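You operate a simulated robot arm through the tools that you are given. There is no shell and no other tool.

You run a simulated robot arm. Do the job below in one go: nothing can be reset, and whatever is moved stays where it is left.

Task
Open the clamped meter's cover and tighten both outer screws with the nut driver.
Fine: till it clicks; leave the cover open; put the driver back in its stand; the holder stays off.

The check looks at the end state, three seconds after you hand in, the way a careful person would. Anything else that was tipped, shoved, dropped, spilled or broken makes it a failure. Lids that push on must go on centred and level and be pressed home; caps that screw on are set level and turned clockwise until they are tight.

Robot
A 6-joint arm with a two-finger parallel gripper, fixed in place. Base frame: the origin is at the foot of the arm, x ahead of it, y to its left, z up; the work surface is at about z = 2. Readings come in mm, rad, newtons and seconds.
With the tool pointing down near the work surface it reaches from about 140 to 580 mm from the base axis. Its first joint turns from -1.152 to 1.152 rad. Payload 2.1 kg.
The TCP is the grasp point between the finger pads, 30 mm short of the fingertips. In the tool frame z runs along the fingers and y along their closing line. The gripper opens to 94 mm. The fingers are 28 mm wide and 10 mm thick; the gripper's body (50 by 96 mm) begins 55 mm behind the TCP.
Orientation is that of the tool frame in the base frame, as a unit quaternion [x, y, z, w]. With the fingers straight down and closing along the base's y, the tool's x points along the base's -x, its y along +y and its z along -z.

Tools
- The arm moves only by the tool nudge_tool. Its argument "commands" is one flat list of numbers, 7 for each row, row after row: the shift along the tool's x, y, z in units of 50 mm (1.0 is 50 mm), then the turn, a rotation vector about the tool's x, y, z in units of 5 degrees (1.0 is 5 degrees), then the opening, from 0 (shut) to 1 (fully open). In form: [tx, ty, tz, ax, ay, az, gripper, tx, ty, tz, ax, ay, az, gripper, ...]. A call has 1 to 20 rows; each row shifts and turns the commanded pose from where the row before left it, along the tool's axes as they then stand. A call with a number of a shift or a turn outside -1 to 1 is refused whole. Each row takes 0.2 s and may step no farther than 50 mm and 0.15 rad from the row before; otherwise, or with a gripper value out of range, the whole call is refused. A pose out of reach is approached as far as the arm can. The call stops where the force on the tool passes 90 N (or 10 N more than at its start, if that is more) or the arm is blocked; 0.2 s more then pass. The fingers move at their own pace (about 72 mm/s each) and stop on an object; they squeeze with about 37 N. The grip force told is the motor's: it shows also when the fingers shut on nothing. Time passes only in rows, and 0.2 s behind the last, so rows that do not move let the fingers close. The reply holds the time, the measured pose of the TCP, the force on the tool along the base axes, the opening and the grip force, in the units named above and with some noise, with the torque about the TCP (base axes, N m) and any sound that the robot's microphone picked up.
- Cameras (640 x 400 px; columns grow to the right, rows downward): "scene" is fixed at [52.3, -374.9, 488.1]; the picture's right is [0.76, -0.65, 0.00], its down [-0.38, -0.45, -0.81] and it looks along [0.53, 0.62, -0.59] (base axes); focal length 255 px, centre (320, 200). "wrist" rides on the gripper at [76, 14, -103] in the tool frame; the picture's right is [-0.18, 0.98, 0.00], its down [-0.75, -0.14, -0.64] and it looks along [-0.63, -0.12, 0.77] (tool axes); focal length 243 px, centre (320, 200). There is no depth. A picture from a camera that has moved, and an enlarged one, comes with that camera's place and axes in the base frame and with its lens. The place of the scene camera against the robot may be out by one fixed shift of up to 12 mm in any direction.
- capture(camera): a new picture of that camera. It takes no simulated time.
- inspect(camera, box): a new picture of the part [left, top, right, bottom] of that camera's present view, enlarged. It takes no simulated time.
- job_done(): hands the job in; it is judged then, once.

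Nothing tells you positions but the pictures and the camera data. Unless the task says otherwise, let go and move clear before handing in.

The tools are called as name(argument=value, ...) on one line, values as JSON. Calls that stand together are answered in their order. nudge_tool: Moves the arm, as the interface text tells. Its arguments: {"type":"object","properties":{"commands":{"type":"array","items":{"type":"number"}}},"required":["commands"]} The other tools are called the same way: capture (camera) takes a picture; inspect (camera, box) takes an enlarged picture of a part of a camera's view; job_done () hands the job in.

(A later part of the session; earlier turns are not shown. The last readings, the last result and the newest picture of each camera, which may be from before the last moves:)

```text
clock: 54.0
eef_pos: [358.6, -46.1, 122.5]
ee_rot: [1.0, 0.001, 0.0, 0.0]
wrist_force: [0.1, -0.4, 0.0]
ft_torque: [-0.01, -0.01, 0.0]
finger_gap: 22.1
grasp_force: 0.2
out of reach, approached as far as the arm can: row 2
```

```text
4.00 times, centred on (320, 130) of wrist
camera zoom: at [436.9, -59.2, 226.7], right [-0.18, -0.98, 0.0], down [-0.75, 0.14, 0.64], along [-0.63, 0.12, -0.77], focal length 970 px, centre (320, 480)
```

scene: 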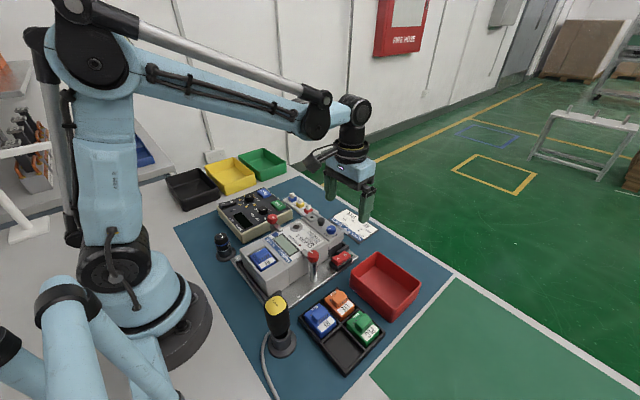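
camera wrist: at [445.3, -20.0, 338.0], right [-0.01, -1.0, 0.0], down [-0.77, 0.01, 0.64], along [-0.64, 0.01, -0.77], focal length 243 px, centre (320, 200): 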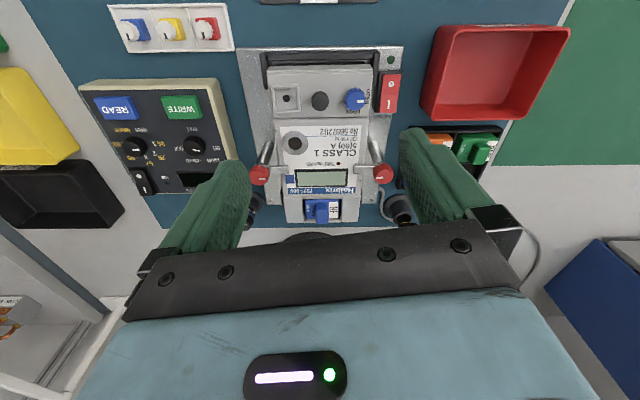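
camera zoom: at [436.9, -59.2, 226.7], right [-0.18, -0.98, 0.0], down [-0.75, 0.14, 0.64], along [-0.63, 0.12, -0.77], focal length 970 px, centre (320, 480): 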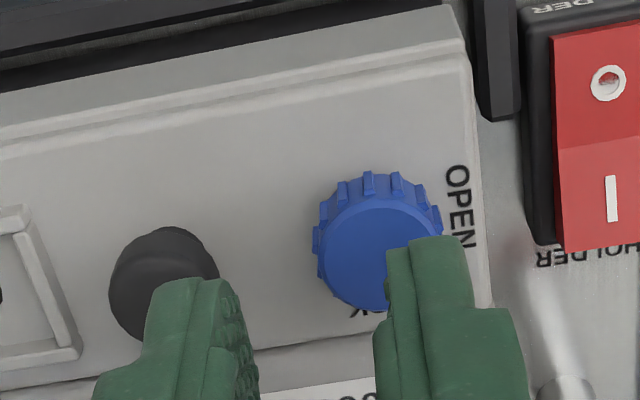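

Yaw 180° is slightly beyond the wrist's limit and the arm shifted in y to compensate. I'll raise and go back to 170° before doing anything else.

nudge_tool(commands=[0, 0, -0.6, 0, 0, -1, 0.234, 0, 0, -0.6, 0, 0, -1, 0.234, 0, 0, 0, 0, 0, 0, 0.234, 0, 0, 0, 0, 0, 0, 0.234])

inspect(camera="wrist", box=[240, 60, 400, 160])

```text
clock: 55.0
eef_pos: [360.3, -42.7, 183.8]
ee_rot: [0.996, 0.087, -0.001, 0.0]
wrist_force: [0.5, -0.3, -0.1]
ft_torque: [-0.02, 0.02, 0.0]
finger_gap: 21.9
grasp_force: 0.2
```

```text
4.00 times, centred on (320, 110) of wrist
camera zoom: at [439.4, -43.0, 287.4], right [-0.01, -1.0, 0.0], down [-0.77, 0.01, 0.64], along [-0.64, 0.01, -0.77], focal length 970 px, centre (320, 560)
```

zoom: 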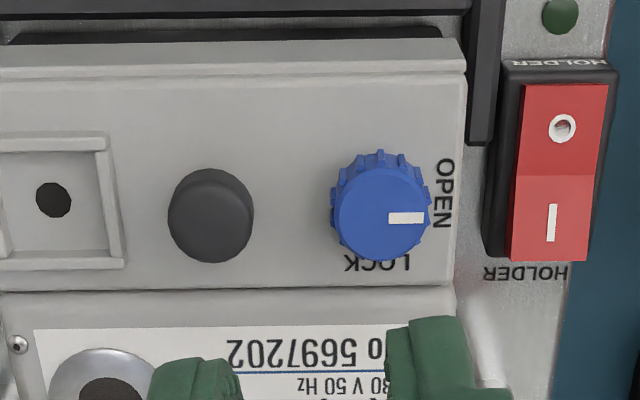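

The arm is healthy again at yaw 170°. I'll move over the black knob from here and lower to just above it.

nudge_tool(commands=[0.109, -0.444, 0, 0, 0, 0, 0.234, 0, 0, 0.7, 0, 0, 0, 0.234, 0, 0, 0.64, 0, 0, 0, 0.234, 0, 0, 0, 0, 0, 0, 0.234])

inspect(camera="wrist", box=[240, 80, 400, 180])

```text
clock: 56.0
eef_pos: [359.3, -21.6, 116.0]
ee_rot: [0.996, 0.087, -0.001, 0.0]
wrist_force: [0.6, 0.0, 0.0]
ft_torque: [-0.01, 0.02, 0.02]
finger_gap: 22.0
grasp_force: 0.1
```

```text
4.00 times, centred on (320, 130) of wrist
camera zoom: at [439.3, -21.0, 219.0], right [-0.01, -1.0, 0.0], down [-0.77, 0.01, 0.64], along [-0.64, 0.01, -0.77], focal length 970 px, centre (320, 480)
```

zoom: 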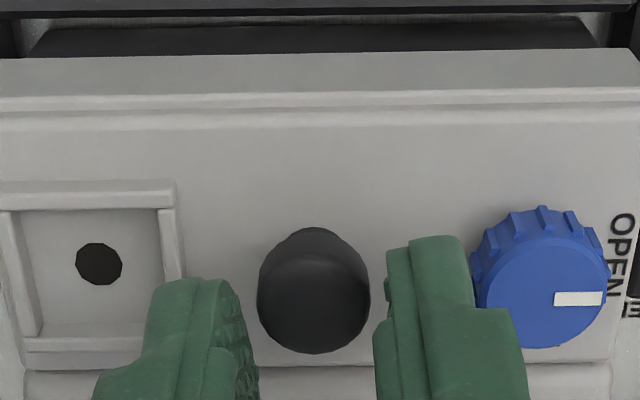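

Centred. Lowering 13 mm in two steps around the knob while watching the force.

nudge_tool(commands=[0, 0, 0.12, 0, 0, 0, 0.234, 0, 0, 0.06, 0, 0, 0, 0.234, 0, 0, 0, 0, 0, 0, 0.234])

nudge_tool(commands=[0, 0, 0.06, 0, 0, 0, 0.234, 0, 0, 0, 0, 0, 0, 0.234])

```text
clock: 56.8
eef_pos: [359.7, -20.8, 107.2]
ee_rot: [0.996, 0.086, 0.001, 0.0]
wrist_force: [0.2, 1.9, 0.0]
ft_torque: [0.01, 0.02, -0.01]
finger_gap: 21.8
grasp_force: 0.0
```

```text
clock: 57.4
eef_pos: [360.4, -22.1, 104.4]
ee_rot: [0.996, 0.088, 0.0, 0.0]
wrist_force: [0.1, 0.8, -0.3]
ft_torque: [0.0, 0.0, 0.02]
finger_gap: 21.8
grasp_force: 0.1
```

No contact. Two more millimetres and then close on the knob.

nudge_tool(commands=[0, 0, 0.04, 0, 0, 0, 0.234, 0, 0, 0, 0, 0, 0, 0.234])

nudge_tool(commands=[0, 0, 0, 0, 0, 0, 0, 0, 0, 0, 0, 0, 0, 0, 0, 0, 0, 0, 0, 0, 0])

inspect(camera="scene", box=[324, 228, 346, 246])

inspect(camera="wrist", box=[240, 80, 400, 180])

```text
clock: 58.0
eef_pos: [360.0, -22.3, 103.6]
ee_rot: [0.996, 0.087, 0.0, -0.001]
wrist_force: [-0.4, 0.2, 0.8]
ft_torque: [0.01, -0.01, 0.01]
finger_gap: 22.1
grasp_force: 0.1
```

```text
clock: 58.8
eef_pos: [360.9, -22.8, 102.9]
ee_rot: [0.996, 0.087, 0.0, 0.0]
wrist_force: [0.5, 1.3, 0.2]
ft_torque: [0.09, -0.05, 0.12]
finger_gap: 16.8
grasp_force: 37.0
```

```text
16.00 times, centred on (335, 237) of scene
camera zoom: at [52.3, -374.9, 488.1], right [0.76, -0.65, 0.0], down [-0.38, -0.45, -0.81], along [0.53, 0.62, -0.59], focal length 4083 px, centre (80, -392)
```

zoom: 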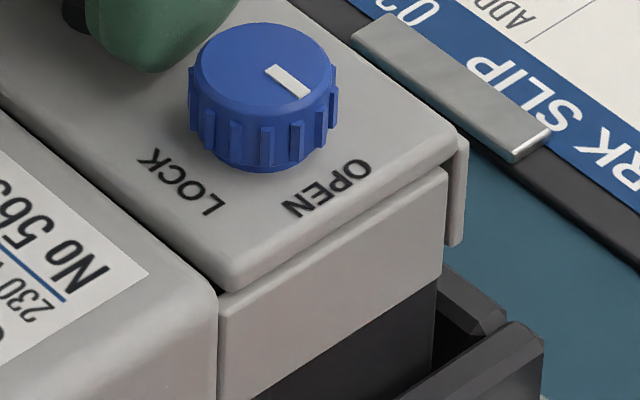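

```text
4.00 times, centred on (320, 130) of wrist
camera zoom: at [439.9, -22.0, 206.3], right [-0.01, -1.0, 0.0], down [-0.77, 0.01, 0.64], along [-0.64, 0.01, -0.77], focal length 970 px, centre (320, 480)
```

zoom: 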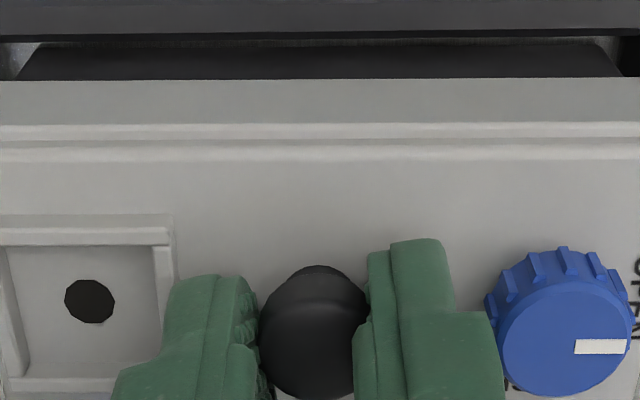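

Gripped; the meter itself floated about 1 mm in y as the fingers centred. Now a 5° arc step about the body-side hinge, with a high-zoom look.

nudge_tool(commands=[-0.0642, -0.0113, -0.0338, -0.174, 0.985, 0, 0, 0, 0, 0, 0, 0, 0, 0])

inspect(camera="scene", box=[324, 228, 346, 246])

nudge_tool(commands=[-0.0642, -0.0113, -0.0338, -0.174, 0.985, 0, 0, 0, 0, 0, 0, 0, 0, 0])

inspect(camera="scene", box=[324, 228, 346, 246])

inspect(camera="wrist", box=[240, 80, 400, 180])

```text
clock: 59.4
eef_pos: [356.4, -22.4, 105.2]
ee_rot: [0.995, 0.087, 0.044, 0.004]
wrist_force: [2.7, -2.0, 3.7]
ft_torque: [-0.06, 0.9, 0.13]
finger_gap: 17.0
grasp_force: 36.8
```

```text
16.00 times, centred on (335, 237) of scene
camera zoom: at [52.3, -374.9, 488.1], right [0.76, -0.65, 0.0], down [-0.38, -0.45, -0.81], along [0.53, 0.62, -0.59], focal length 4083 px, centre (80, -392)
```

zoom: 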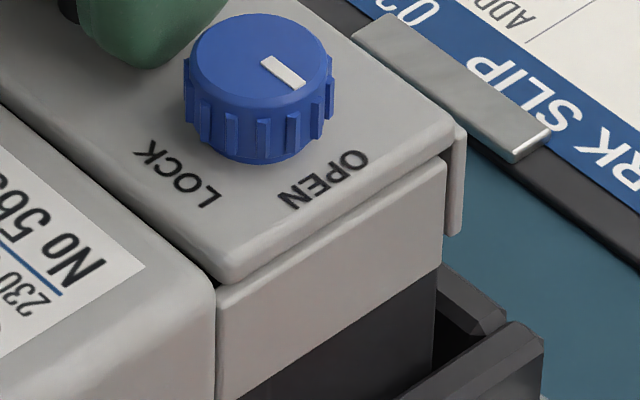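

```text
clock: 60.0
eef_pos: [355.1, -22.2, 106.6]
ee_rot: [0.992, 0.086, 0.088, 0.008]
wrist_force: [13.6, -4.9, -18.8]
ft_torque: [0.29, -0.28, 0.07]
finger_gap: 16.9
grasp_force: 37.0
```

```text
16.00 times, centred on (335, 237) of scene
camera zoom: at [52.4, -374.9, 488.1], right [0.76, -0.65, 0.0], down [-0.38, -0.45, -0.81], along [0.53, 0.62, -0.59], focal length 4083 px, centre (80, -392)
```

zoom: 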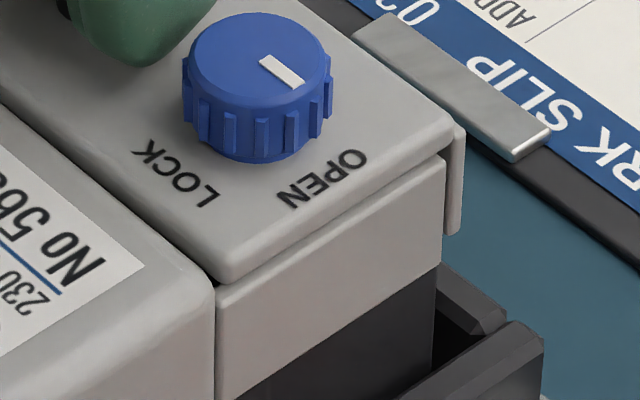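

```text
4.00 times, centred on (320, 130) of wrist
camera zoom: at [414.1, -22.4, 221.6], right [-0.01, -1.0, 0.0], down [-0.87, 0.01, 0.5], along [-0.5, 0.01, -0.87], focal length 970 px, centre (320, 480)
```

zoom: 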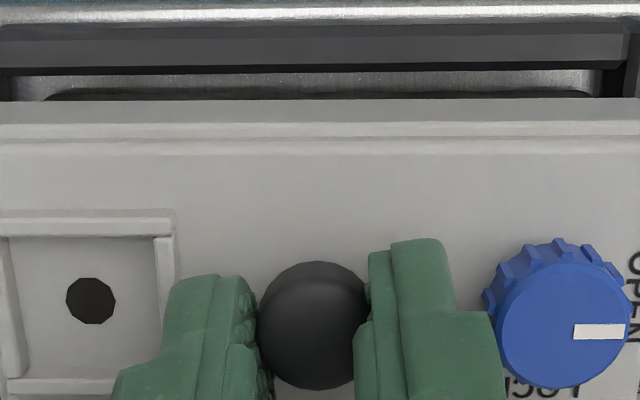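

The cover and body move as one rigid piece, so a pull upward doesn't open it. I'll undo the tilt and test whether the cover slides along +x once the meter rests against its fence.

nudge_tool(commands=[0.0611, 0.0108, 0.0394, 0.174, -0.985, 0, 0, 0.0611, 0.0108, 0.0394, 0.174, -0.985, 0, 0, 0, 0, 0, 0, 0, 0, 0])

inspect(camera="scene", box=[310, 215, 360, 255])

```text
clock: 60.8
eef_pos: [362.4, -22.7, 103.6]
ee_rot: [0.996, 0.087, -0.001, 0.0]
wrist_force: [-0.2, -4.0, 22.2]
ft_torque: [0.16, -0.82, 0.12]
finger_gap: 16.8
grasp_force: 36.8
```

```text
10.00 times, centred on (335, 235) of scene
camera zoom: at [52.2, -374.9, 488.2], right [0.76, -0.65, 0.0], down [-0.38, -0.45, -0.81], along [0.53, 0.62, -0.59], focal length 2552 px, centre (170, -150)
```

zoom: 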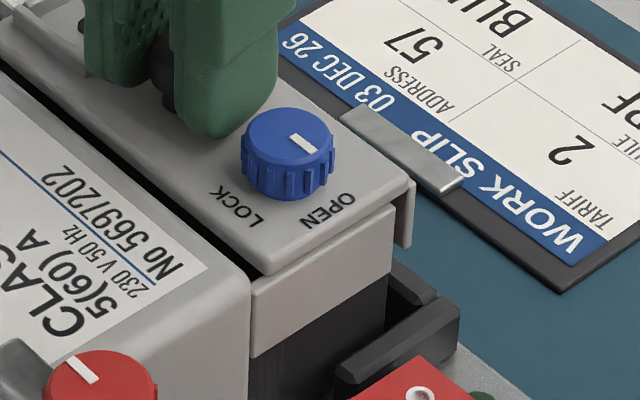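

Something moved: the cover plate has shifted +x relative to the body, opening a dark gap. I'll zoom in on it.

inspect(camera="scene", box=[324, 228, 346, 246])

inspect(camera="scene", box=[295, 210, 335, 240])

inspect(camera="wrist", box=[240, 80, 400, 180])

```text
16.00 times, centred on (335, 237) of scene
camera zoom: at [52.2, -374.9, 488.2], right [0.76, -0.65, 0.0], down [-0.38, -0.45, -0.81], along [0.53, 0.62, -0.59], focal length 4083 px, centre (80, -392)
```

zoom: 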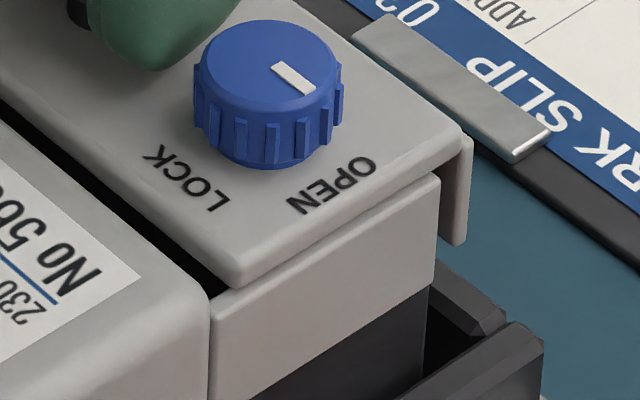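

```text
13.33 times, centred on (315, 225) of scene
camera zoom: at [52.2, -374.9, 488.2], right [0.76, -0.65, 0.0], down [-0.38, -0.45, -0.81], along [0.53, 0.62, -0.59], focal length 3403 px, centre (387, -133)
```

zoom: 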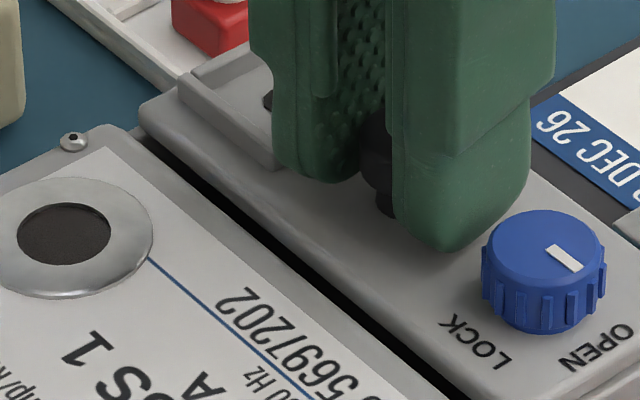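

```text
4.00 times, centred on (320, 130) of wrist
camera zoom: at [440.2, -22.2, 206.8], right [-0.01, -1.0, 0.0], down [-0.77, 0.01, 0.64], along [-0.64, 0.01, -0.77], focal length 970 px, centre (320, 480)
```

zoom: 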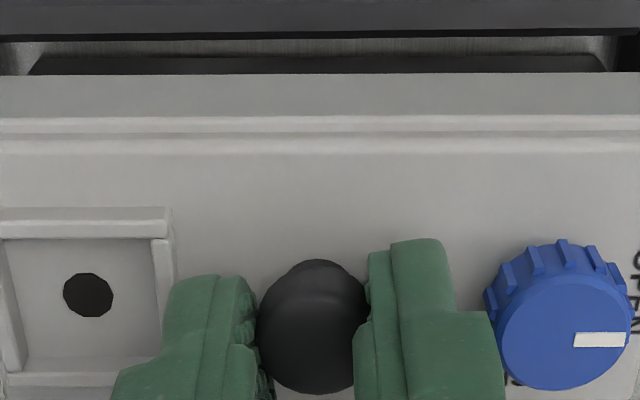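

The cover is a slide: the top plate with its flange runs along +x over fixed side walls. I'll keep a light downward press (so the meter stays put) and draw the cover outward in small steps.

nudge_tool(commands=[0, 0, -0.02, 0, 0, 0, 0, 0.0985, 0.0174, 0, 0, 0, 0, 0, 0, 0, 0, 0, 0, 0, 0])

inspect(camera="scene", box=[295, 210, 355, 255])

```text
clock: 61.6
eef_pos: [365.5, -22.1, 103.1]
ee_rot: [0.996, 0.087, 0.0, 0.0]
wrist_force: [0.2, 0.3, -0.7]
ft_torque: [0.01, -0.55, 0.02]
finger_gap: 16.6
grasp_force: 37.0
```

```text
8.89 times, centred on (325, 232) of scene
camera zoom: at [52.4, -374.9, 488.1], right [0.76, -0.65, 0.0], down [-0.38, -0.45, -0.81], along [0.53, 0.62, -0.59], focal length 2268 px, centre (276, -89)
```

zoom: 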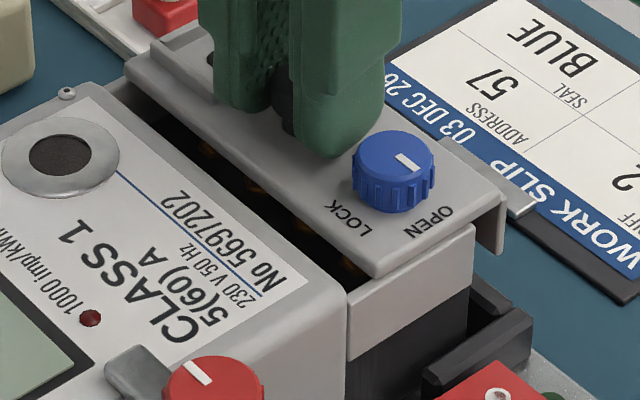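

It slides freely, and terminals are appearing under it. I'll continue pulling outward in 10 mm increments.

nudge_tool(commands=[0.0985, 0.0174, 0, 0, 0, 0, 0, 0.0985, 0.0174, 0, 0, 0, 0, 0, 0, 0, 0, 0, 0, 0, 0])

inspect(camera="scene", box=[295, 200, 365, 255])

nudge_tool(commands=[0.0985, 0.0174, 0, 0, 0, 0, 0, 0.0985, 0.0174, 0, 0, 0, 0, 0, 0, 0, 0, 0, 0, 0, 0])

inspect(camera="scene", box=[295, 200, 365, 255])

```text
clock: 62.4
eef_pos: [376.5, -22.5, 102.9]
ee_rot: [0.996, 0.087, -0.001, 0.0]
wrist_force: [-0.5, 0.4, 0.3]
ft_torque: [0.01, -0.5, 0.04]
finger_gap: 16.6
grasp_force: 36.7
```

```text
7.27 times, centred on (330, 228) of scene
camera zoom: at [52.3, -374.9, 488.1], right [0.76, -0.65, 0.0], down [-0.38, -0.45, -0.81], along [0.53, 0.62, -0.59], focal length 1856 px, centre (247, 0)
```

zoom: 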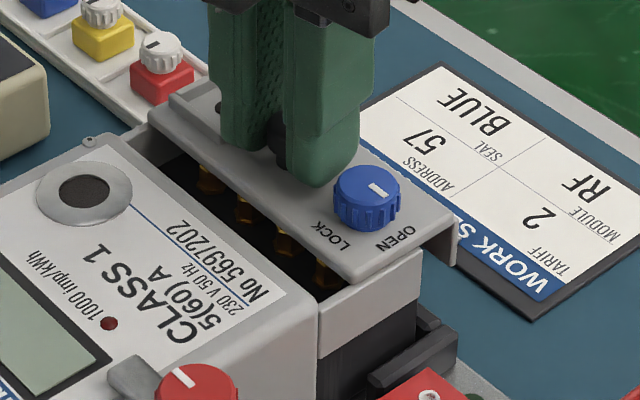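

```text
clock: 63.2
eef_pos: [385.8, -21.4, 104.5]
ee_rot: [0.996, 0.087, -0.001, 0.001]
wrist_force: [-0.7, 0.5, -1.0]
ft_torque: [-0.01, -0.56, 0.02]
finger_gap: 16.8
grasp_force: 36.8
```

```text
7.27 times, centred on (330, 228) of scene
camera zoom: at [52.3, -374.9, 488.1], right [0.76, -0.65, 0.0], down [-0.38, -0.45, -0.81], along [0.53, 0.62, -0.59], focal length 1856 px, centre (247, 0)
```

zoom: 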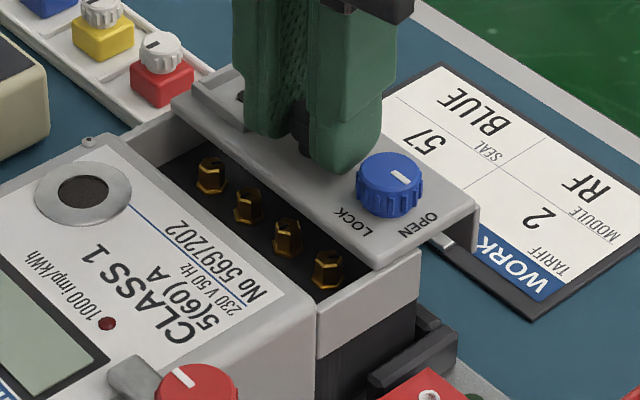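

Four brass hex heads are now showing. I'll keep pulling until the cover reaches its stop.

nudge_tool(commands=[0.0985, 0.0174, 0, 0, 0, 0, 0, 0.0985, 0.0174, 0, 0, 0, 0, 0, 0, 0, 0, 0, 0, 0, 0])

inspect(camera="scene", box=[295, 200, 365, 255])

nudge_tool(commands=[0.0985, 0.0174, 0, 0, 0, 0, 0, 0, 0, 0, 0, 0, 0, 0])

inspect(camera="scene", box=[295, 200, 365, 255])

```text
clock: 64.0
eef_pos: [394.4, -24.1, 104.5]
ee_rot: [0.996, 0.087, 0.0, 0.0]
wrist_force: [-0.4, -0.3, -1.8]
ft_torque: [0.11, -0.74, 0.11]
finger_gap: 16.8
grasp_force: 37.0
```

```text
7.27 times, centred on (330, 228) of scene
camera zoom: at [52.4, -374.9, 488.1], right [0.76, -0.65, 0.0], down [-0.38, -0.45, -0.81], along [0.53, 0.62, -0.59], focal length 1856 px, centre (247, 0)
```

zoom: 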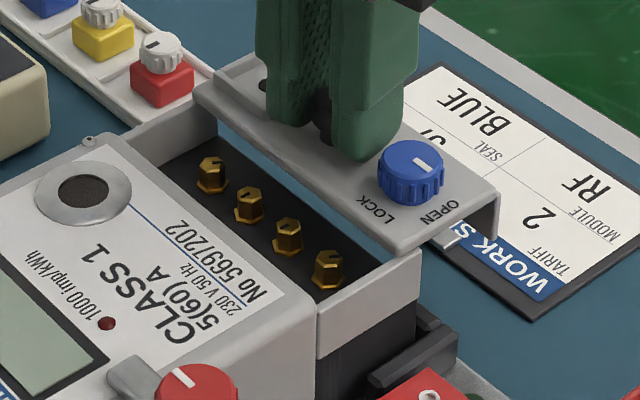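

```text
clock: 64.6
eef_pos: [400.6, -23.4, 105.6]
ee_rot: [0.996, 0.087, -0.001, 0.0]
wrist_force: [0.0, -0.2, -1.0]
ft_torque: [-0.04, -0.66, 0.02]
finger_gap: 16.7
grasp_force: 36.3
```

```text
7.27 times, centred on (330, 228) of scene
camera zoom: at [52.4, -374.9, 488.1], right [0.76, -0.65, 0.0], down [-0.38, -0.45, -0.81], along [0.53, 0.62, -0.59], focal length 1856 px, centre (247, 0)
```

zoom: 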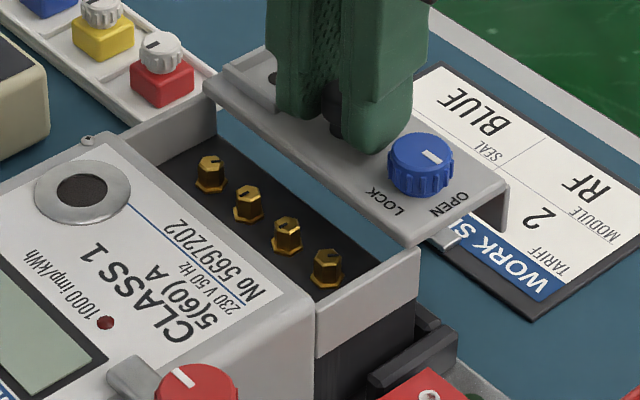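

The cover is captive on its slide (it resisted lifting), so I'll continue in smaller steps to find its end stop.

nudge_tool(commands=[0.0591, 0.0104, 0, 0, 0, 0, 0, 0, 0, 0, 0, 0, 0, 0])

nudge_tool(commands=[0.0591, 0.0104, 0, 0, 0, 0, 0, 0, 0, 0, 0, 0, 0, 0])

inspect(camera="scene", box=[295, 200, 365, 255])

```text
clock: 65.2
eef_pos: [403.3, -21.7, 104.2]
ee_rot: [0.996, 0.087, 0.0, 0.0]
wrist_force: [-0.7, -1.3, 0.6]
ft_torque: [0.05, 0.04, 0.17]
finger_gap: 16.9
grasp_force: 36.9
```

```text
clock: 65.8
eef_pos: [408.0, -21.7, 103.4]
ee_rot: [0.996, 0.087, 0.0, 0.0]
wrist_force: [0.2, -0.4, -0.2]
ft_torque: [0.06, -0.15, 0.17]
finger_gap: 16.9
grasp_force: 37.5
```

```text
7.27 times, centred on (330, 228) of scene
camera zoom: at [52.3, -374.9, 488.1], right [0.76, -0.65, 0.0], down [-0.38, -0.45, -0.81], along [0.53, 0.62, -0.59], focal length 1856 px, centre (247, 0)
```

zoom: 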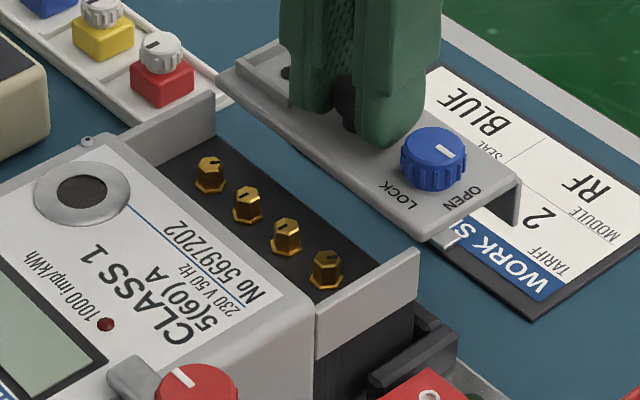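

The cover is almost fully out and the torque changed, so I'll check whether it's still captive by lifting 1 mm very gently.

nudge_tool(commands=[0, 0, -0.02, 0, 0, 0, 0, 0, 0, 0, 0, 0, 0, 0])

inspect(camera="scene", box=[310, 205, 360, 245])

inspect(camera="wrist", box=[220, 80, 420, 205])

```text
clock: 66.4
eef_pos: [407.2, -22.0, 104.7]
ee_rot: [0.996, 0.088, 0.0, 0.0]
wrist_force: [0.2, 0.2, -0.1]
ft_torque: [0.01, -0.66, 0.0]
finger_gap: 16.7
grasp_force: 37.1
```

```text
10.00 times, centred on (335, 225) of scene
camera zoom: at [52.3, -374.9, 488.1], right [0.76, -0.65, 0.0], down [-0.38, -0.45, -0.81], along [0.53, 0.62, -0.59], focal length 2552 px, centre (170, -50)
```

zoom: 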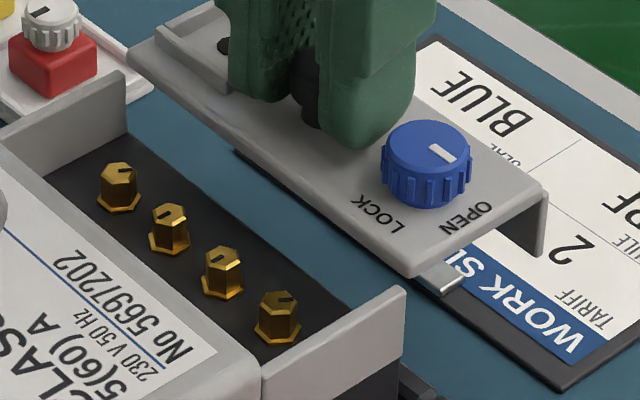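

```text
3.20 times, centred on (320, 142) of wrist
camera zoom: at [486.2, -22.0, 208.4], right [-0.01, -1.0, 0.0], down [-0.77, 0.01, 0.64], along [-0.64, 0.01, -0.77], focal length 776 px, centre (320, 384)
```

zoom: 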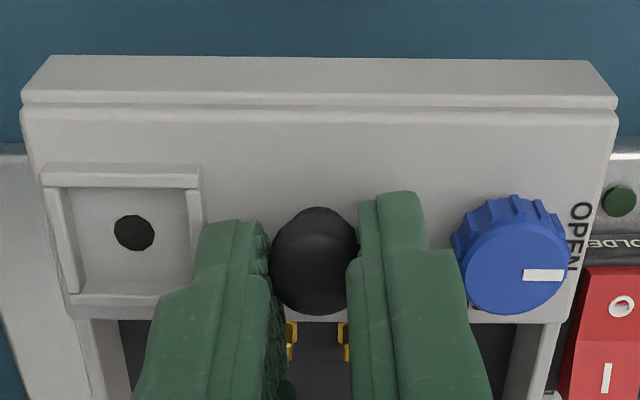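

Inconclusive at 1 mm; I'll try one more millimetre to see if the load rises as before.

nudge_tool(commands=[0, 0, -0.03, 0, 0, 0, 0, 0, 0, 0, 0, 0, 0, 0])

inspect(camera="scene", box=[310, 205, 360, 245])

```text
clock: 67.0
eef_pos: [407.2, -20.6, 106.5]
ee_rot: [0.996, 0.087, 0.0, 0.0]
wrist_force: [-4.7, -0.6, -5.8]
ft_torque: [0.17, -0.75, 0.14]
finger_gap: 16.7
grasp_force: 36.8
```

```text
10.00 times, centred on (335, 225) of scene
camera zoom: at [52.4, -374.9, 488.1], right [0.76, -0.65, 0.0], down [-0.38, -0.45, -0.81], along [0.53, 0.62, -0.59], focal length 2552 px, centre (170, -50)
```

zoom: 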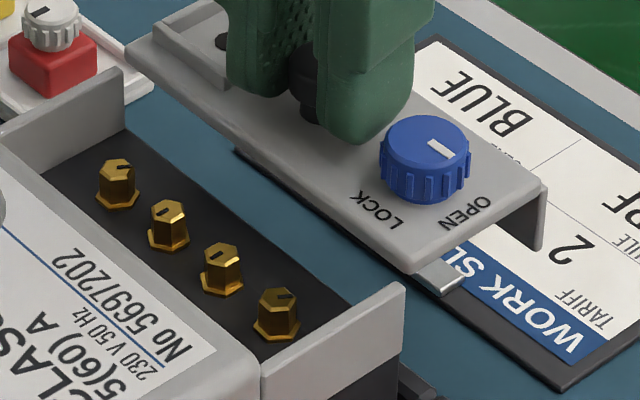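

It is still captive (load rises again), so it's a proper slide. I'll lower back to neutral and pull a few more millimetres to find the end stop.

nudge_tool(commands=[0, 0, 0.05, 0, 0, 0, 0, 0.0591, 0.0104, 0, 0, 0, 0, 0, 0, 0, 0, 0, 0, 0, 0])

inspect(camera="scene", box=[295, 200, 365, 255])

```text
clock: 67.8
eef_pos: [409.1, -22.2, 103.7]
ee_rot: [0.996, 0.087, -0.002, 0.0]
wrist_force: [-11.6, 2.5, -1.3]
ft_torque: [-0.11, 0.8, 0.27]
finger_gap: 16.9
grasp_force: 36.8
```

```text
7.27 times, centred on (330, 228) of scene
camera zoom: at [52.4, -374.9, 488.1], right [0.76, -0.65, 0.0], down [-0.38, -0.45, -0.81], along [0.53, 0.62, -0.59], focal length 1856 px, centre (247, 0)
```

zoom: 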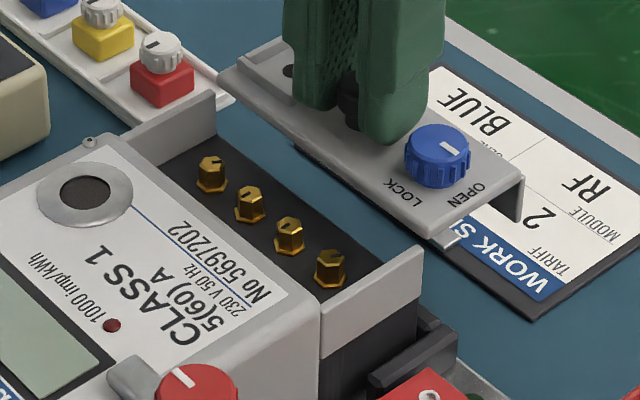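

The slide's end stop is reached (cover fully open). I'll ease back slightly, release the knob and rise.

nudge_tool(commands=[-0.0394, -0.007, 0, 0, 0, 0, 0, 0, 0, 0, 0, 0, 0, 0.234, 0, 0, 0, 0, 0, 0, 0.234, 0, 0, -0.4, 0, 0, 0, 0.234, 0, 0, -0.8, 0, 0, 0, 0.5, 0, 0, -0.8, 0, 0, 0, 1, 0, 0, 0, 0, 0, 0, 1])

inspect(camera="scene", box=[295, 200, 365, 255])

capture(camera="wrist")

inspect(camera="wrist", box=[240, 60, 420, 170])

```text
clock: 69.4
eef_pos: [407.8, -19.5, 204.4]
ee_rot: [0.996, 0.086, 0.0, 0.0]
wrist_force: [-1.0, -0.1, -0.1]
ft_torque: [0.03, 0.01, 0.0]
finger_gap: 94.1
grasp_force: 0.1
```

```text
7.27 times, centred on (330, 228) of scene
camera zoom: at [52.3, -374.9, 488.1], right [0.76, -0.65, 0.0], down [-0.38, -0.45, -0.81], along [0.53, 0.62, -0.59], focal length 1856 px, centre (247, 0)
```

zoom: 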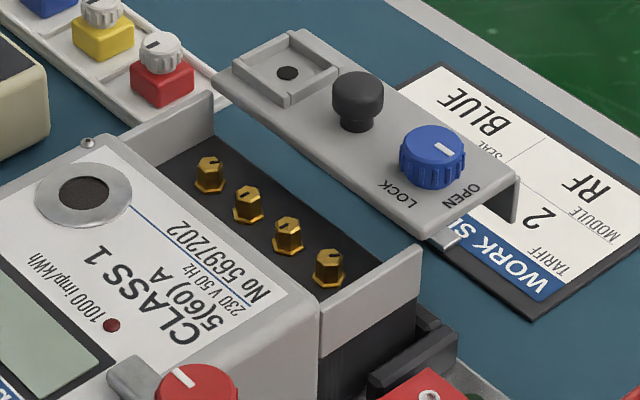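

```text
taken
camera wrist: at [487.3, -20.3, 307.5], right [-0.01, -1.0, 0.0], down [-0.77, 0.01, 0.64], along [-0.64, 0.01, -0.77], focal length 243 px, centre (320, 200)
```

wrist: 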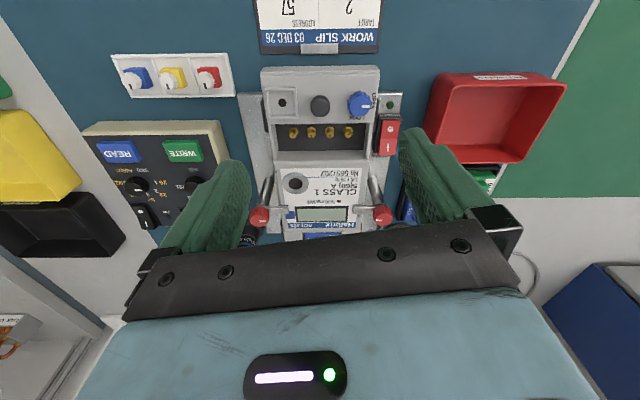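

```text
3.56 times, centred on (330, 115) of wrist
camera zoom: at [487.3, -20.3, 307.5], right [-0.01, -1.0, 0.0], down [-0.77, 0.01, 0.64], along [-0.64, 0.01, -0.77], focal length 863 px, centre (284, 502)
```

zoom: 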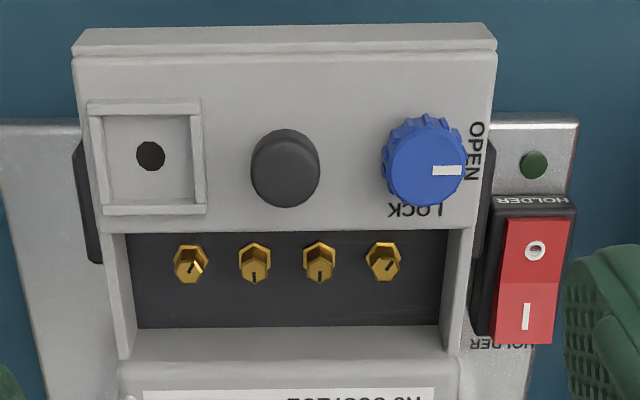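

The cover is open with four brass hex screws exposed; the outer two have their marks askew. Next: raise, turn the wrist back, and go look at the nut driver in its stand.

nudge_tool(commands=[0, 0, -0.6, 0, 0, -1, 1, 0, 0, -0.5, 0, 0, -1, 1, 0, 0, 0, 0, 0, -1, 1, 0, 0, 0, 0, 0, -1, 1, 0, 0, 0, 0, 0, -1, 1, 0, 0, 0, 0, 0, -1, 1, 0, 0, 0, 0, 0, -1, 1, 0, 0, 0, 0, 0, -1, 1, 0, 0, 0, 0, 0, -1, 1, 0, 0, 0, 0, 0, -1, 1, 0, 0, 0, 0, 0, -1, 1, 0, 0, 0, 0, 0, -1, 1, 0, 0, 0, 0, 0, -1, 1, 0, 0, 0, 0, 0, -1, 1, 0, 0, 0, 0, 0, -1, 1, 0, 0, 0, 0, 0, -1, 1, 0, 0, 0, 0, 0, -1, 1, 0, 0, 0, 0, 0, -1, 1, 0, 0, 0, 0, 0, -1, 1, 0, 0, 0, 0, 0, -1, 1])

nudge_tool(commands=[0, 0, 0, 0, 0, -1, 1, 0, 0, 0, 0, 0, -1, 1, 0, 0, 0, 0, 0, -1, 1, 0, 0, 0, 0, 0, -1, 1, 0, 0, 0, 0, 0, -1, 1, 0, 0, 0, 0, 0, -1, 1, 0, 0, 0, 0, 0, -1, 1, 0, 0, 0, 0, 0, -1, 1, 0, 0, 0, 0, 0, -1, 1, 0, 0, 0, 0, 0, -1, 1, 0, 0, 0, 0, 0, -1, 1, 0, 0, 0, 0, 0, -1, 1, 0, 0, 0, 0, 0, -1, 1, 0, 0, 0, 0, 0, -1, 1, 0, 0, 0, 0, 0, 0, 1])

capture(camera="wrist")

```text
clock: 73.6
eef_pos: [407.5, -22.2, 259.4]
ee_rot: [0.573, 0.819, 0.0, 0.0]
wrist_force: [0.4, -0.8, -0.1]
ft_torque: [0.01, -0.04, -0.01]
finger_gap: 94.0
grasp_force: 0.1
```

```text
clock: 76.8
eef_pos: [407.4, -22.6, 258.9]
ee_rot: [-0.001, 1.0, -0.001, 0.001]
wrist_force: [0.2, -0.4, 0.0]
ft_torque: [-0.04, 0.02, -0.02]
finger_gap: 93.8
grasp_force: 0.1
```

```text
taken
camera wrist: at [333.4, -6.8, 362.6], right [0.18, 0.98, 0.0], down [0.75, -0.14, 0.64], along [0.63, -0.12, -0.77], focal length 243 px, centre (320, 200)
```

wrist: 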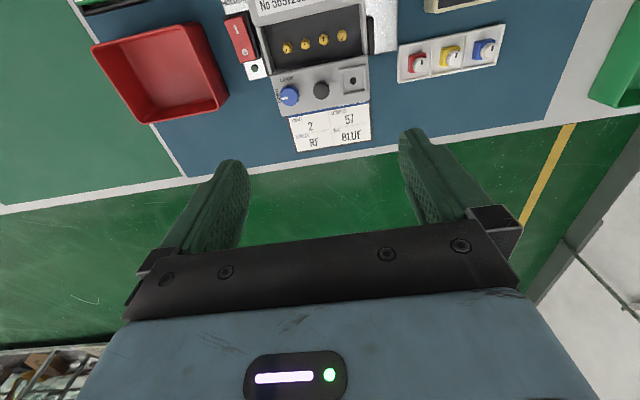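

Wrist is back at yaw 0. Let me photograph the screws from this side, then move back for a view with a different baseline.

inspect(camera="wrist", box=[265, 10, 375, 80])

nudge_tool(commands=[0.8, 0, 0, 0, 0, 0, 1, 0.8, 0, 0, 0, 0, 0, 1, 0, 0, 0, 0, 0, 0, 1])

inspect(camera="wrist", box=[265, 60, 375, 130])

capture(camera="wrist")

```text
5.71 times, centred on (320, 45) of wrist
camera zoom: at [333.4, -6.8, 362.6], right [0.18, 0.98, 0.0], down [0.75, -0.14, 0.64], along [0.63, -0.12, -0.77], focal length 1386 px, centre (320, 1086)
```

zoom: 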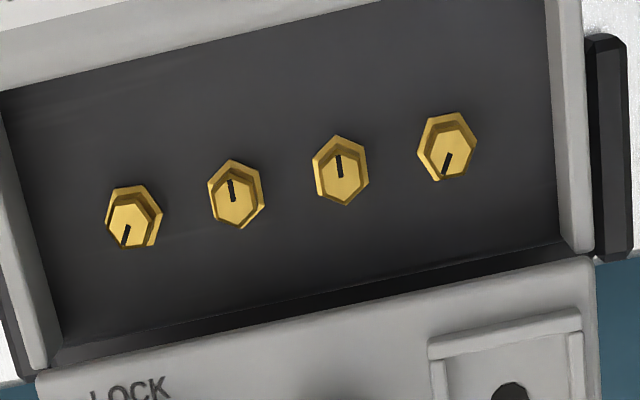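

```text
clock: 77.6
eef_pos: [327.4, -22.2, 258.5]
ee_rot: [0.0, 1.0, 0.0, 0.0]
wrist_force: [-0.2, 0.0, 1.0]
ft_torque: [-0.02, 0.0, -0.03]
finger_gap: 93.8
grasp_force: 0.1
```

```text
5.71 times, centred on (320, 95) of wrist
camera zoom: at [253.1, -6.5, 362.1], right [0.18, 0.98, 0.0], down [0.75, -0.14, 0.64], along [0.63, -0.12, -0.77], focal length 1386 px, centre (320, 800)
```

zoom: 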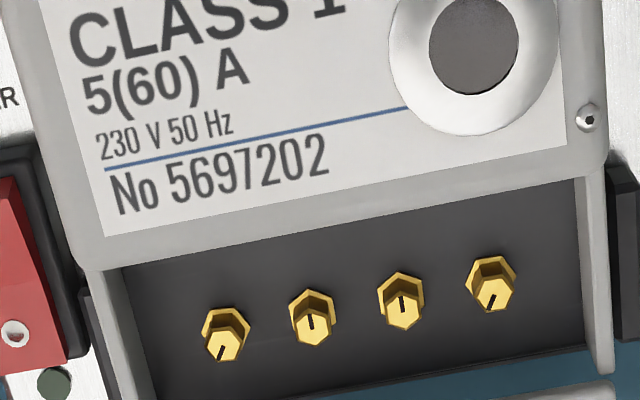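

```text
taken
camera wrist: at [253.1, -6.5, 362.1], right [0.18, 0.98, 0.0], down [0.75, -0.14, 0.64], along [0.63, -0.12, -0.77], focal length 243 px, centre (320, 200)
```

wrist: 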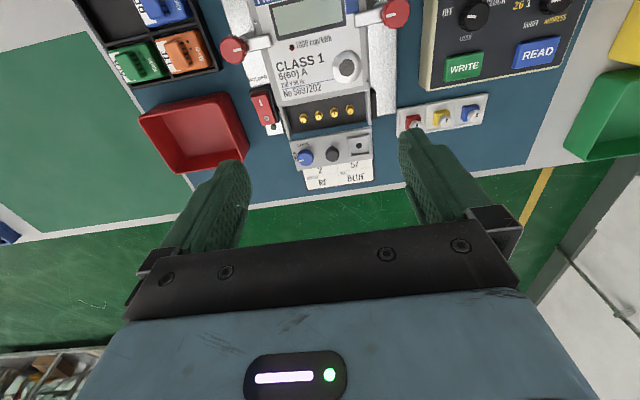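

Inner screws' marks point toward the body; the outer ones are backed off roughly 150°. The outer heads are near (368, -52) and (368, 9) with tops at z≈52. Now I'll go look at the driver.

nudge_tool(commands=[0.6, -0.74, 0, 0, 0, 0, 1, 0.6, -0.74, 0, 0, 0, 0, 1, 0.6, -0.74, 0, 0, 0, 0, 1, 0.54, -0.74, 0, 0, 0, 0, 1, 0, 0, 0, 0, 0, 0, 1])

capture(camera="wrist")

inspect(camera="scene", box=[230, 270, 330, 370])

```text
clock: 78.8
eef_pos: [211.3, -171.2, 257.4]
ee_rot: [0.0, 1.0, -0.001, 0.0]
wrist_force: [0.0, 0.3, 0.1]
ft_torque: [-0.01, -0.03, 0.0]
finger_gap: 93.9
grasp_force: 0.1
```

```text
taken
camera wrist: at [136.3, -155.8, 361.6], right [0.18, 0.98, 0.0], down [0.75, -0.14, 0.64], along [0.63, -0.12, -0.77], focal length 243 px, centre (320, 200)
```

wrist: 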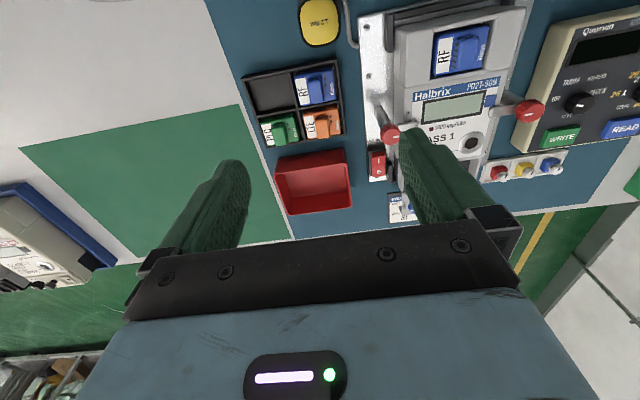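

```text
4.00 times, centred on (280, 320) of scene
camera zoom: at [52.3, -374.9, 488.1], right [0.76, -0.65, 0.0], down [-0.38, -0.45, -0.81], along [0.53, 0.62, -0.59], focal length 1021 px, centre (480, -280)
```

zoom: 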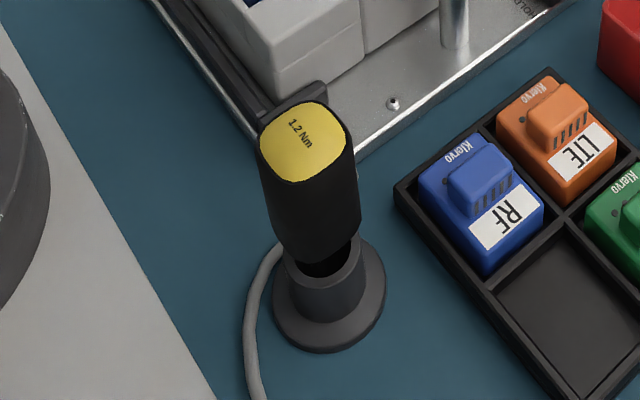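

I can see the driver's yellow cap from above. Zooming in to get its position, size and orientation.

inspect(camera="wrist", box=[270, 0, 370, 62])

nudge_tool(commands=[0.4, 0, 0, 0, 0, 0, 1, 0, 0, 0.6, 0, 0, 0, 1, 0, 0, 0, 0, 0, 0, 1])

capture(camera="wrist")

inspect(camera="wrist", box=[250, 0, 390, 88])

```text
6.40 times, centred on (320, 31) of wrist
camera zoom: at [136.3, -155.8, 361.6], right [0.18, 0.98, 0.0], down [0.75, -0.14, 0.64], along [0.63, -0.12, -0.77], focal length 1553 px, centre (320, 1282)
```

zoom: 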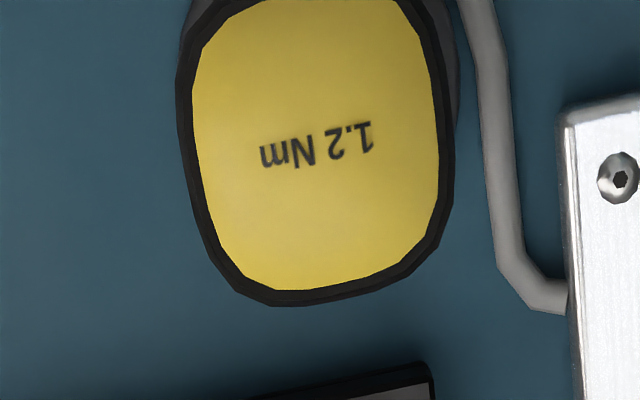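

```text
clock: 79.6
eef_pos: [191.9, -171.2, 228.6]
ee_rot: [0.0, 1.0, -0.001, 0.0]
wrist_force: [-1.2, -0.2, 0.2]
ft_torque: [-0.02, 0.01, 0.03]
finger_gap: 93.8
grasp_force: 0.0
```

```text
taken
camera wrist: at [117.0, -156.3, 331.8], right [0.18, 0.98, 0.0], down [0.75, -0.14, 0.64], along [0.63, -0.12, -0.77], focal length 243 px, centre (320, 200)
```

wrist: 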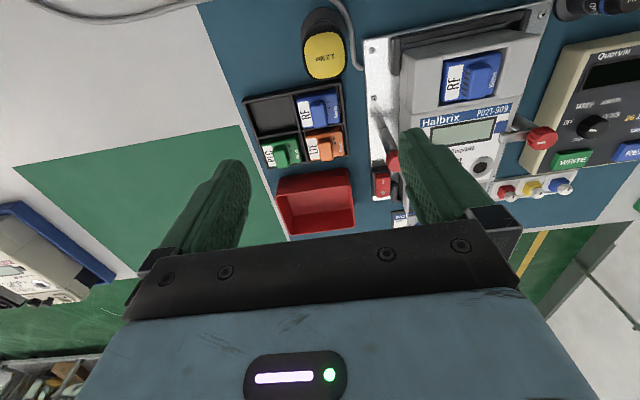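

```text
4.55 times, centred on (320, 44) of wrist
camera zoom: at [117.0, -156.3, 331.8], right [0.18, 0.98, 0.0], down [0.75, -0.14, 0.64], along [0.63, -0.12, -0.77], focal length 1103 px, centre (320, 909)
```

zoom: 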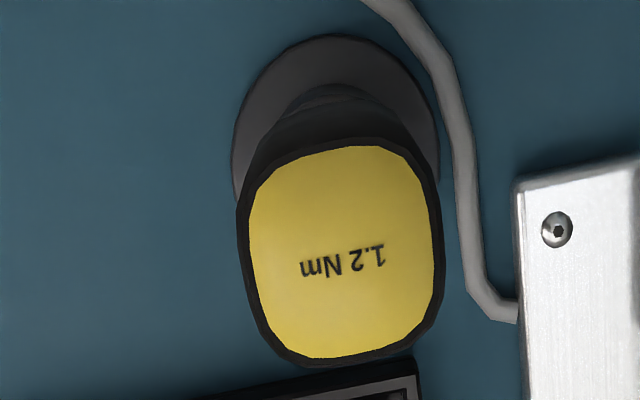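

The driver's cap is at about (149, -160, 127), a rounded square about 30 mm wide, nearly axis-aligned. Let me zoom the scene view to see where the stand's rim is.

inspect(camera="scene", box=[255, 285, 305, 365])

inspect(camera="scene", box=[262, 325, 302, 360])

```text
5.00 times, centred on (280, 325) of scene
camera zoom: at [52.3, -374.9, 488.1], right [0.76, -0.65, 0.0], down [-0.38, -0.45, -0.81], along [0.53, 0.62, -0.59], focal length 1276 px, centre (520, -425)
```

zoom: 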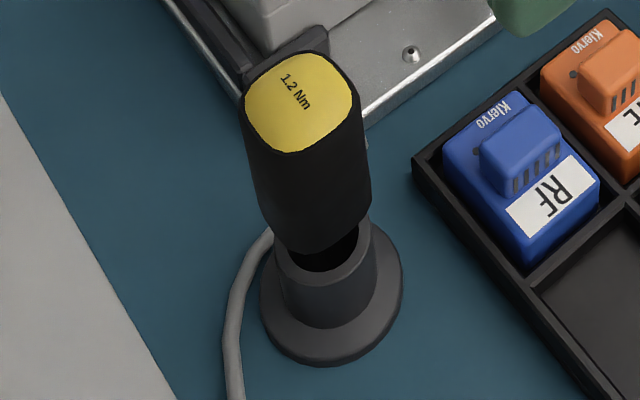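

```text
11.43 times, centred on (282, 342) of scene
camera zoom: at [52.3, -374.9, 488.1], right [0.76, -0.65, 0.0], down [-0.38, -0.45, -0.81], along [0.53, 0.62, -0.59], focal length 2917 px, centre (754, -1429)
```

zoom: 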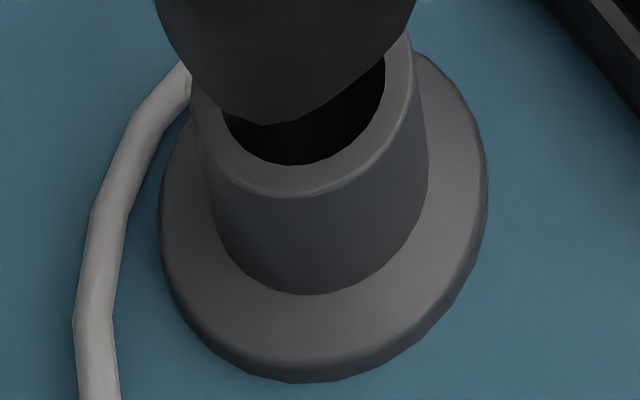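

The stand's rim is at z≈40 and the handle spans about z 58–127. I'll move above the driver, narrow the fingers, and check alignment before descending.

nudge_tool(commands=[0.85, 0.214, 0, 0, 0, 0, 0.64, 0, 0, 0.5, 0, 0, 0, 0.64, 0, 0, 0.5, 0, 0, 0, 0.64, 0, 0, 0, 0, 0, 0, 0.64])

capture(camera="wrist")

inspect(camera="wrist", box=[240, 100, 400, 200])

inspect(camera="scene", box=[230, 230, 330, 350])

```text
clock: 80.6
eef_pos: [149.2, -160.8, 178.9]
ee_rot: [0.0, 1.0, 0.0, 0.0]
wrist_force: [-0.1, 0.6, 0.1]
ft_torque: [0.01, 0.03, -0.03]
finger_gap: 60.1
grasp_force: 0.1
```

```text
taken
camera wrist: at [74.5, -144.8, 282.2], right [0.18, 0.98, 0.0], down [0.75, -0.14, 0.64], along [0.63, -0.12, -0.77], focal length 243 px, centre (320, 200)
```

wrist: 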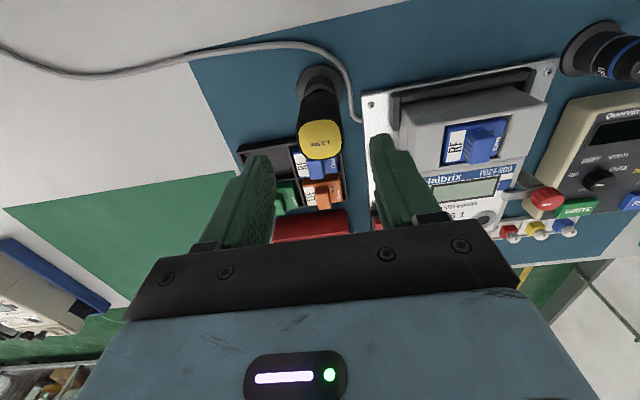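

```text
4.00 times, centred on (320, 150) of wrist
camera zoom: at [74.5, -144.8, 282.2], right [0.18, 0.98, 0.0], down [0.75, -0.14, 0.64], along [0.63, -0.12, -0.77], focal length 970 px, centre (320, 400)
```

zoom: 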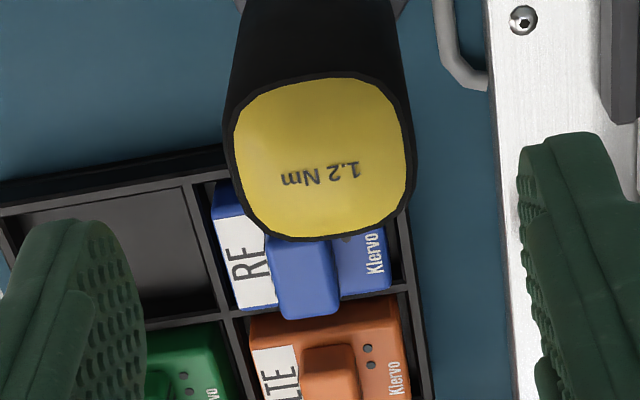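

```text
3.33 times, centred on (280, 290) of scene
camera zoom: at [52.3, -374.9, 488.1], right [0.76, -0.65, 0.0], down [-0.38, -0.45, -0.81], along [0.53, 0.62, -0.59], focal length 851 px, centre (453, -100)
```

zoom: 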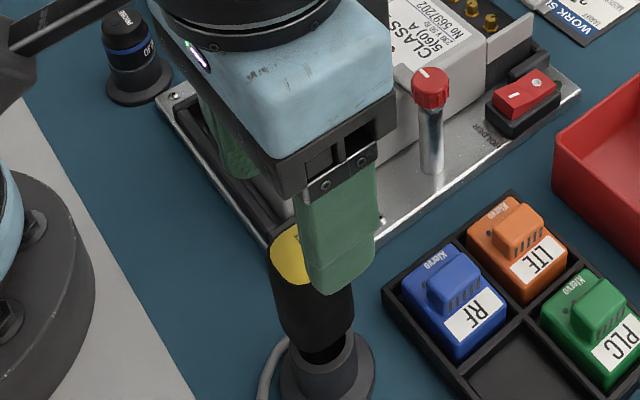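

Cap height works out nearer z≈119, and it is about 1.7 mm toward +x from the tool axis. I'll correct and descend 30 mm with the fingers straddling the handle, then check again.

nudge_tool(commands=[-0.034, -0.007, 0.3, 0, 0, 0, 0.64, 0, 0, 0.3, 0, 0, 0, 0.64, 0, 0, 0, 0, 0, 0, 0.64])

inspect(camera="wrist", box=[220, 110, 420, 235])

inspect(camera="scene", box=[230, 230, 330, 350])

```text
clock: 81.4
eef_pos: [149.5, -161.2, 148.6]
ee_rot: [0.001, 1.0, 0.0, 0.0]
wrist_force: [0.4, -0.4, -0.2]
ft_torque: [0.01, 0.0, -0.03]
finger_gap: 60.2
grasp_force: 0.0
```

```text
3.20 times, centred on (320, 172) of wrist
camera zoom: at [75.6, -145.6, 252.1], right [0.18, 0.98, 0.0], down [0.75, -0.14, 0.64], along [0.63, -0.12, -0.77], focal length 776 px, centre (320, 288)
```

zoom: 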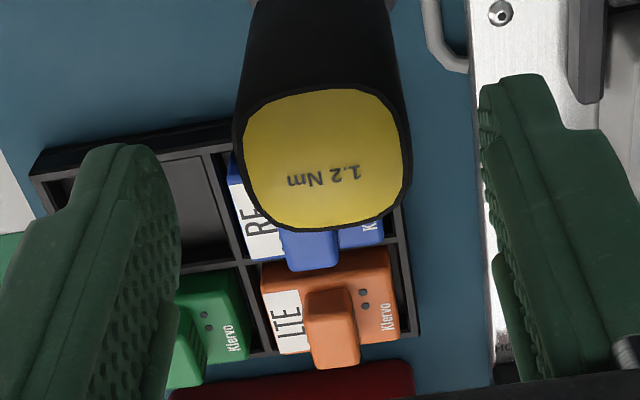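

```text
3.33 times, centred on (280, 290) of scene
camera zoom: at [52.3, -374.9, 488.1], right [0.76, -0.65, 0.0], down [-0.38, -0.45, -0.81], along [0.53, 0.62, -0.59], focal length 851 px, centre (453, -100)
```

zoom: 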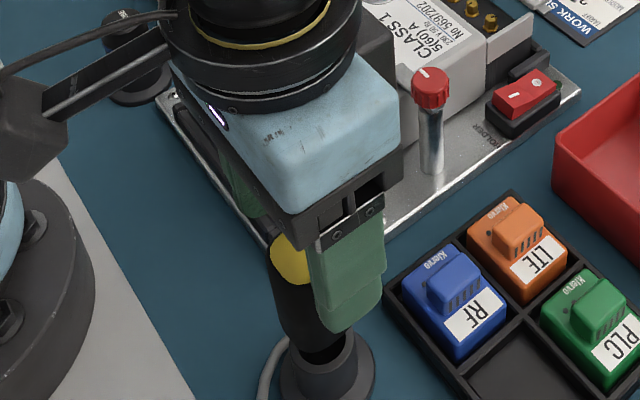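

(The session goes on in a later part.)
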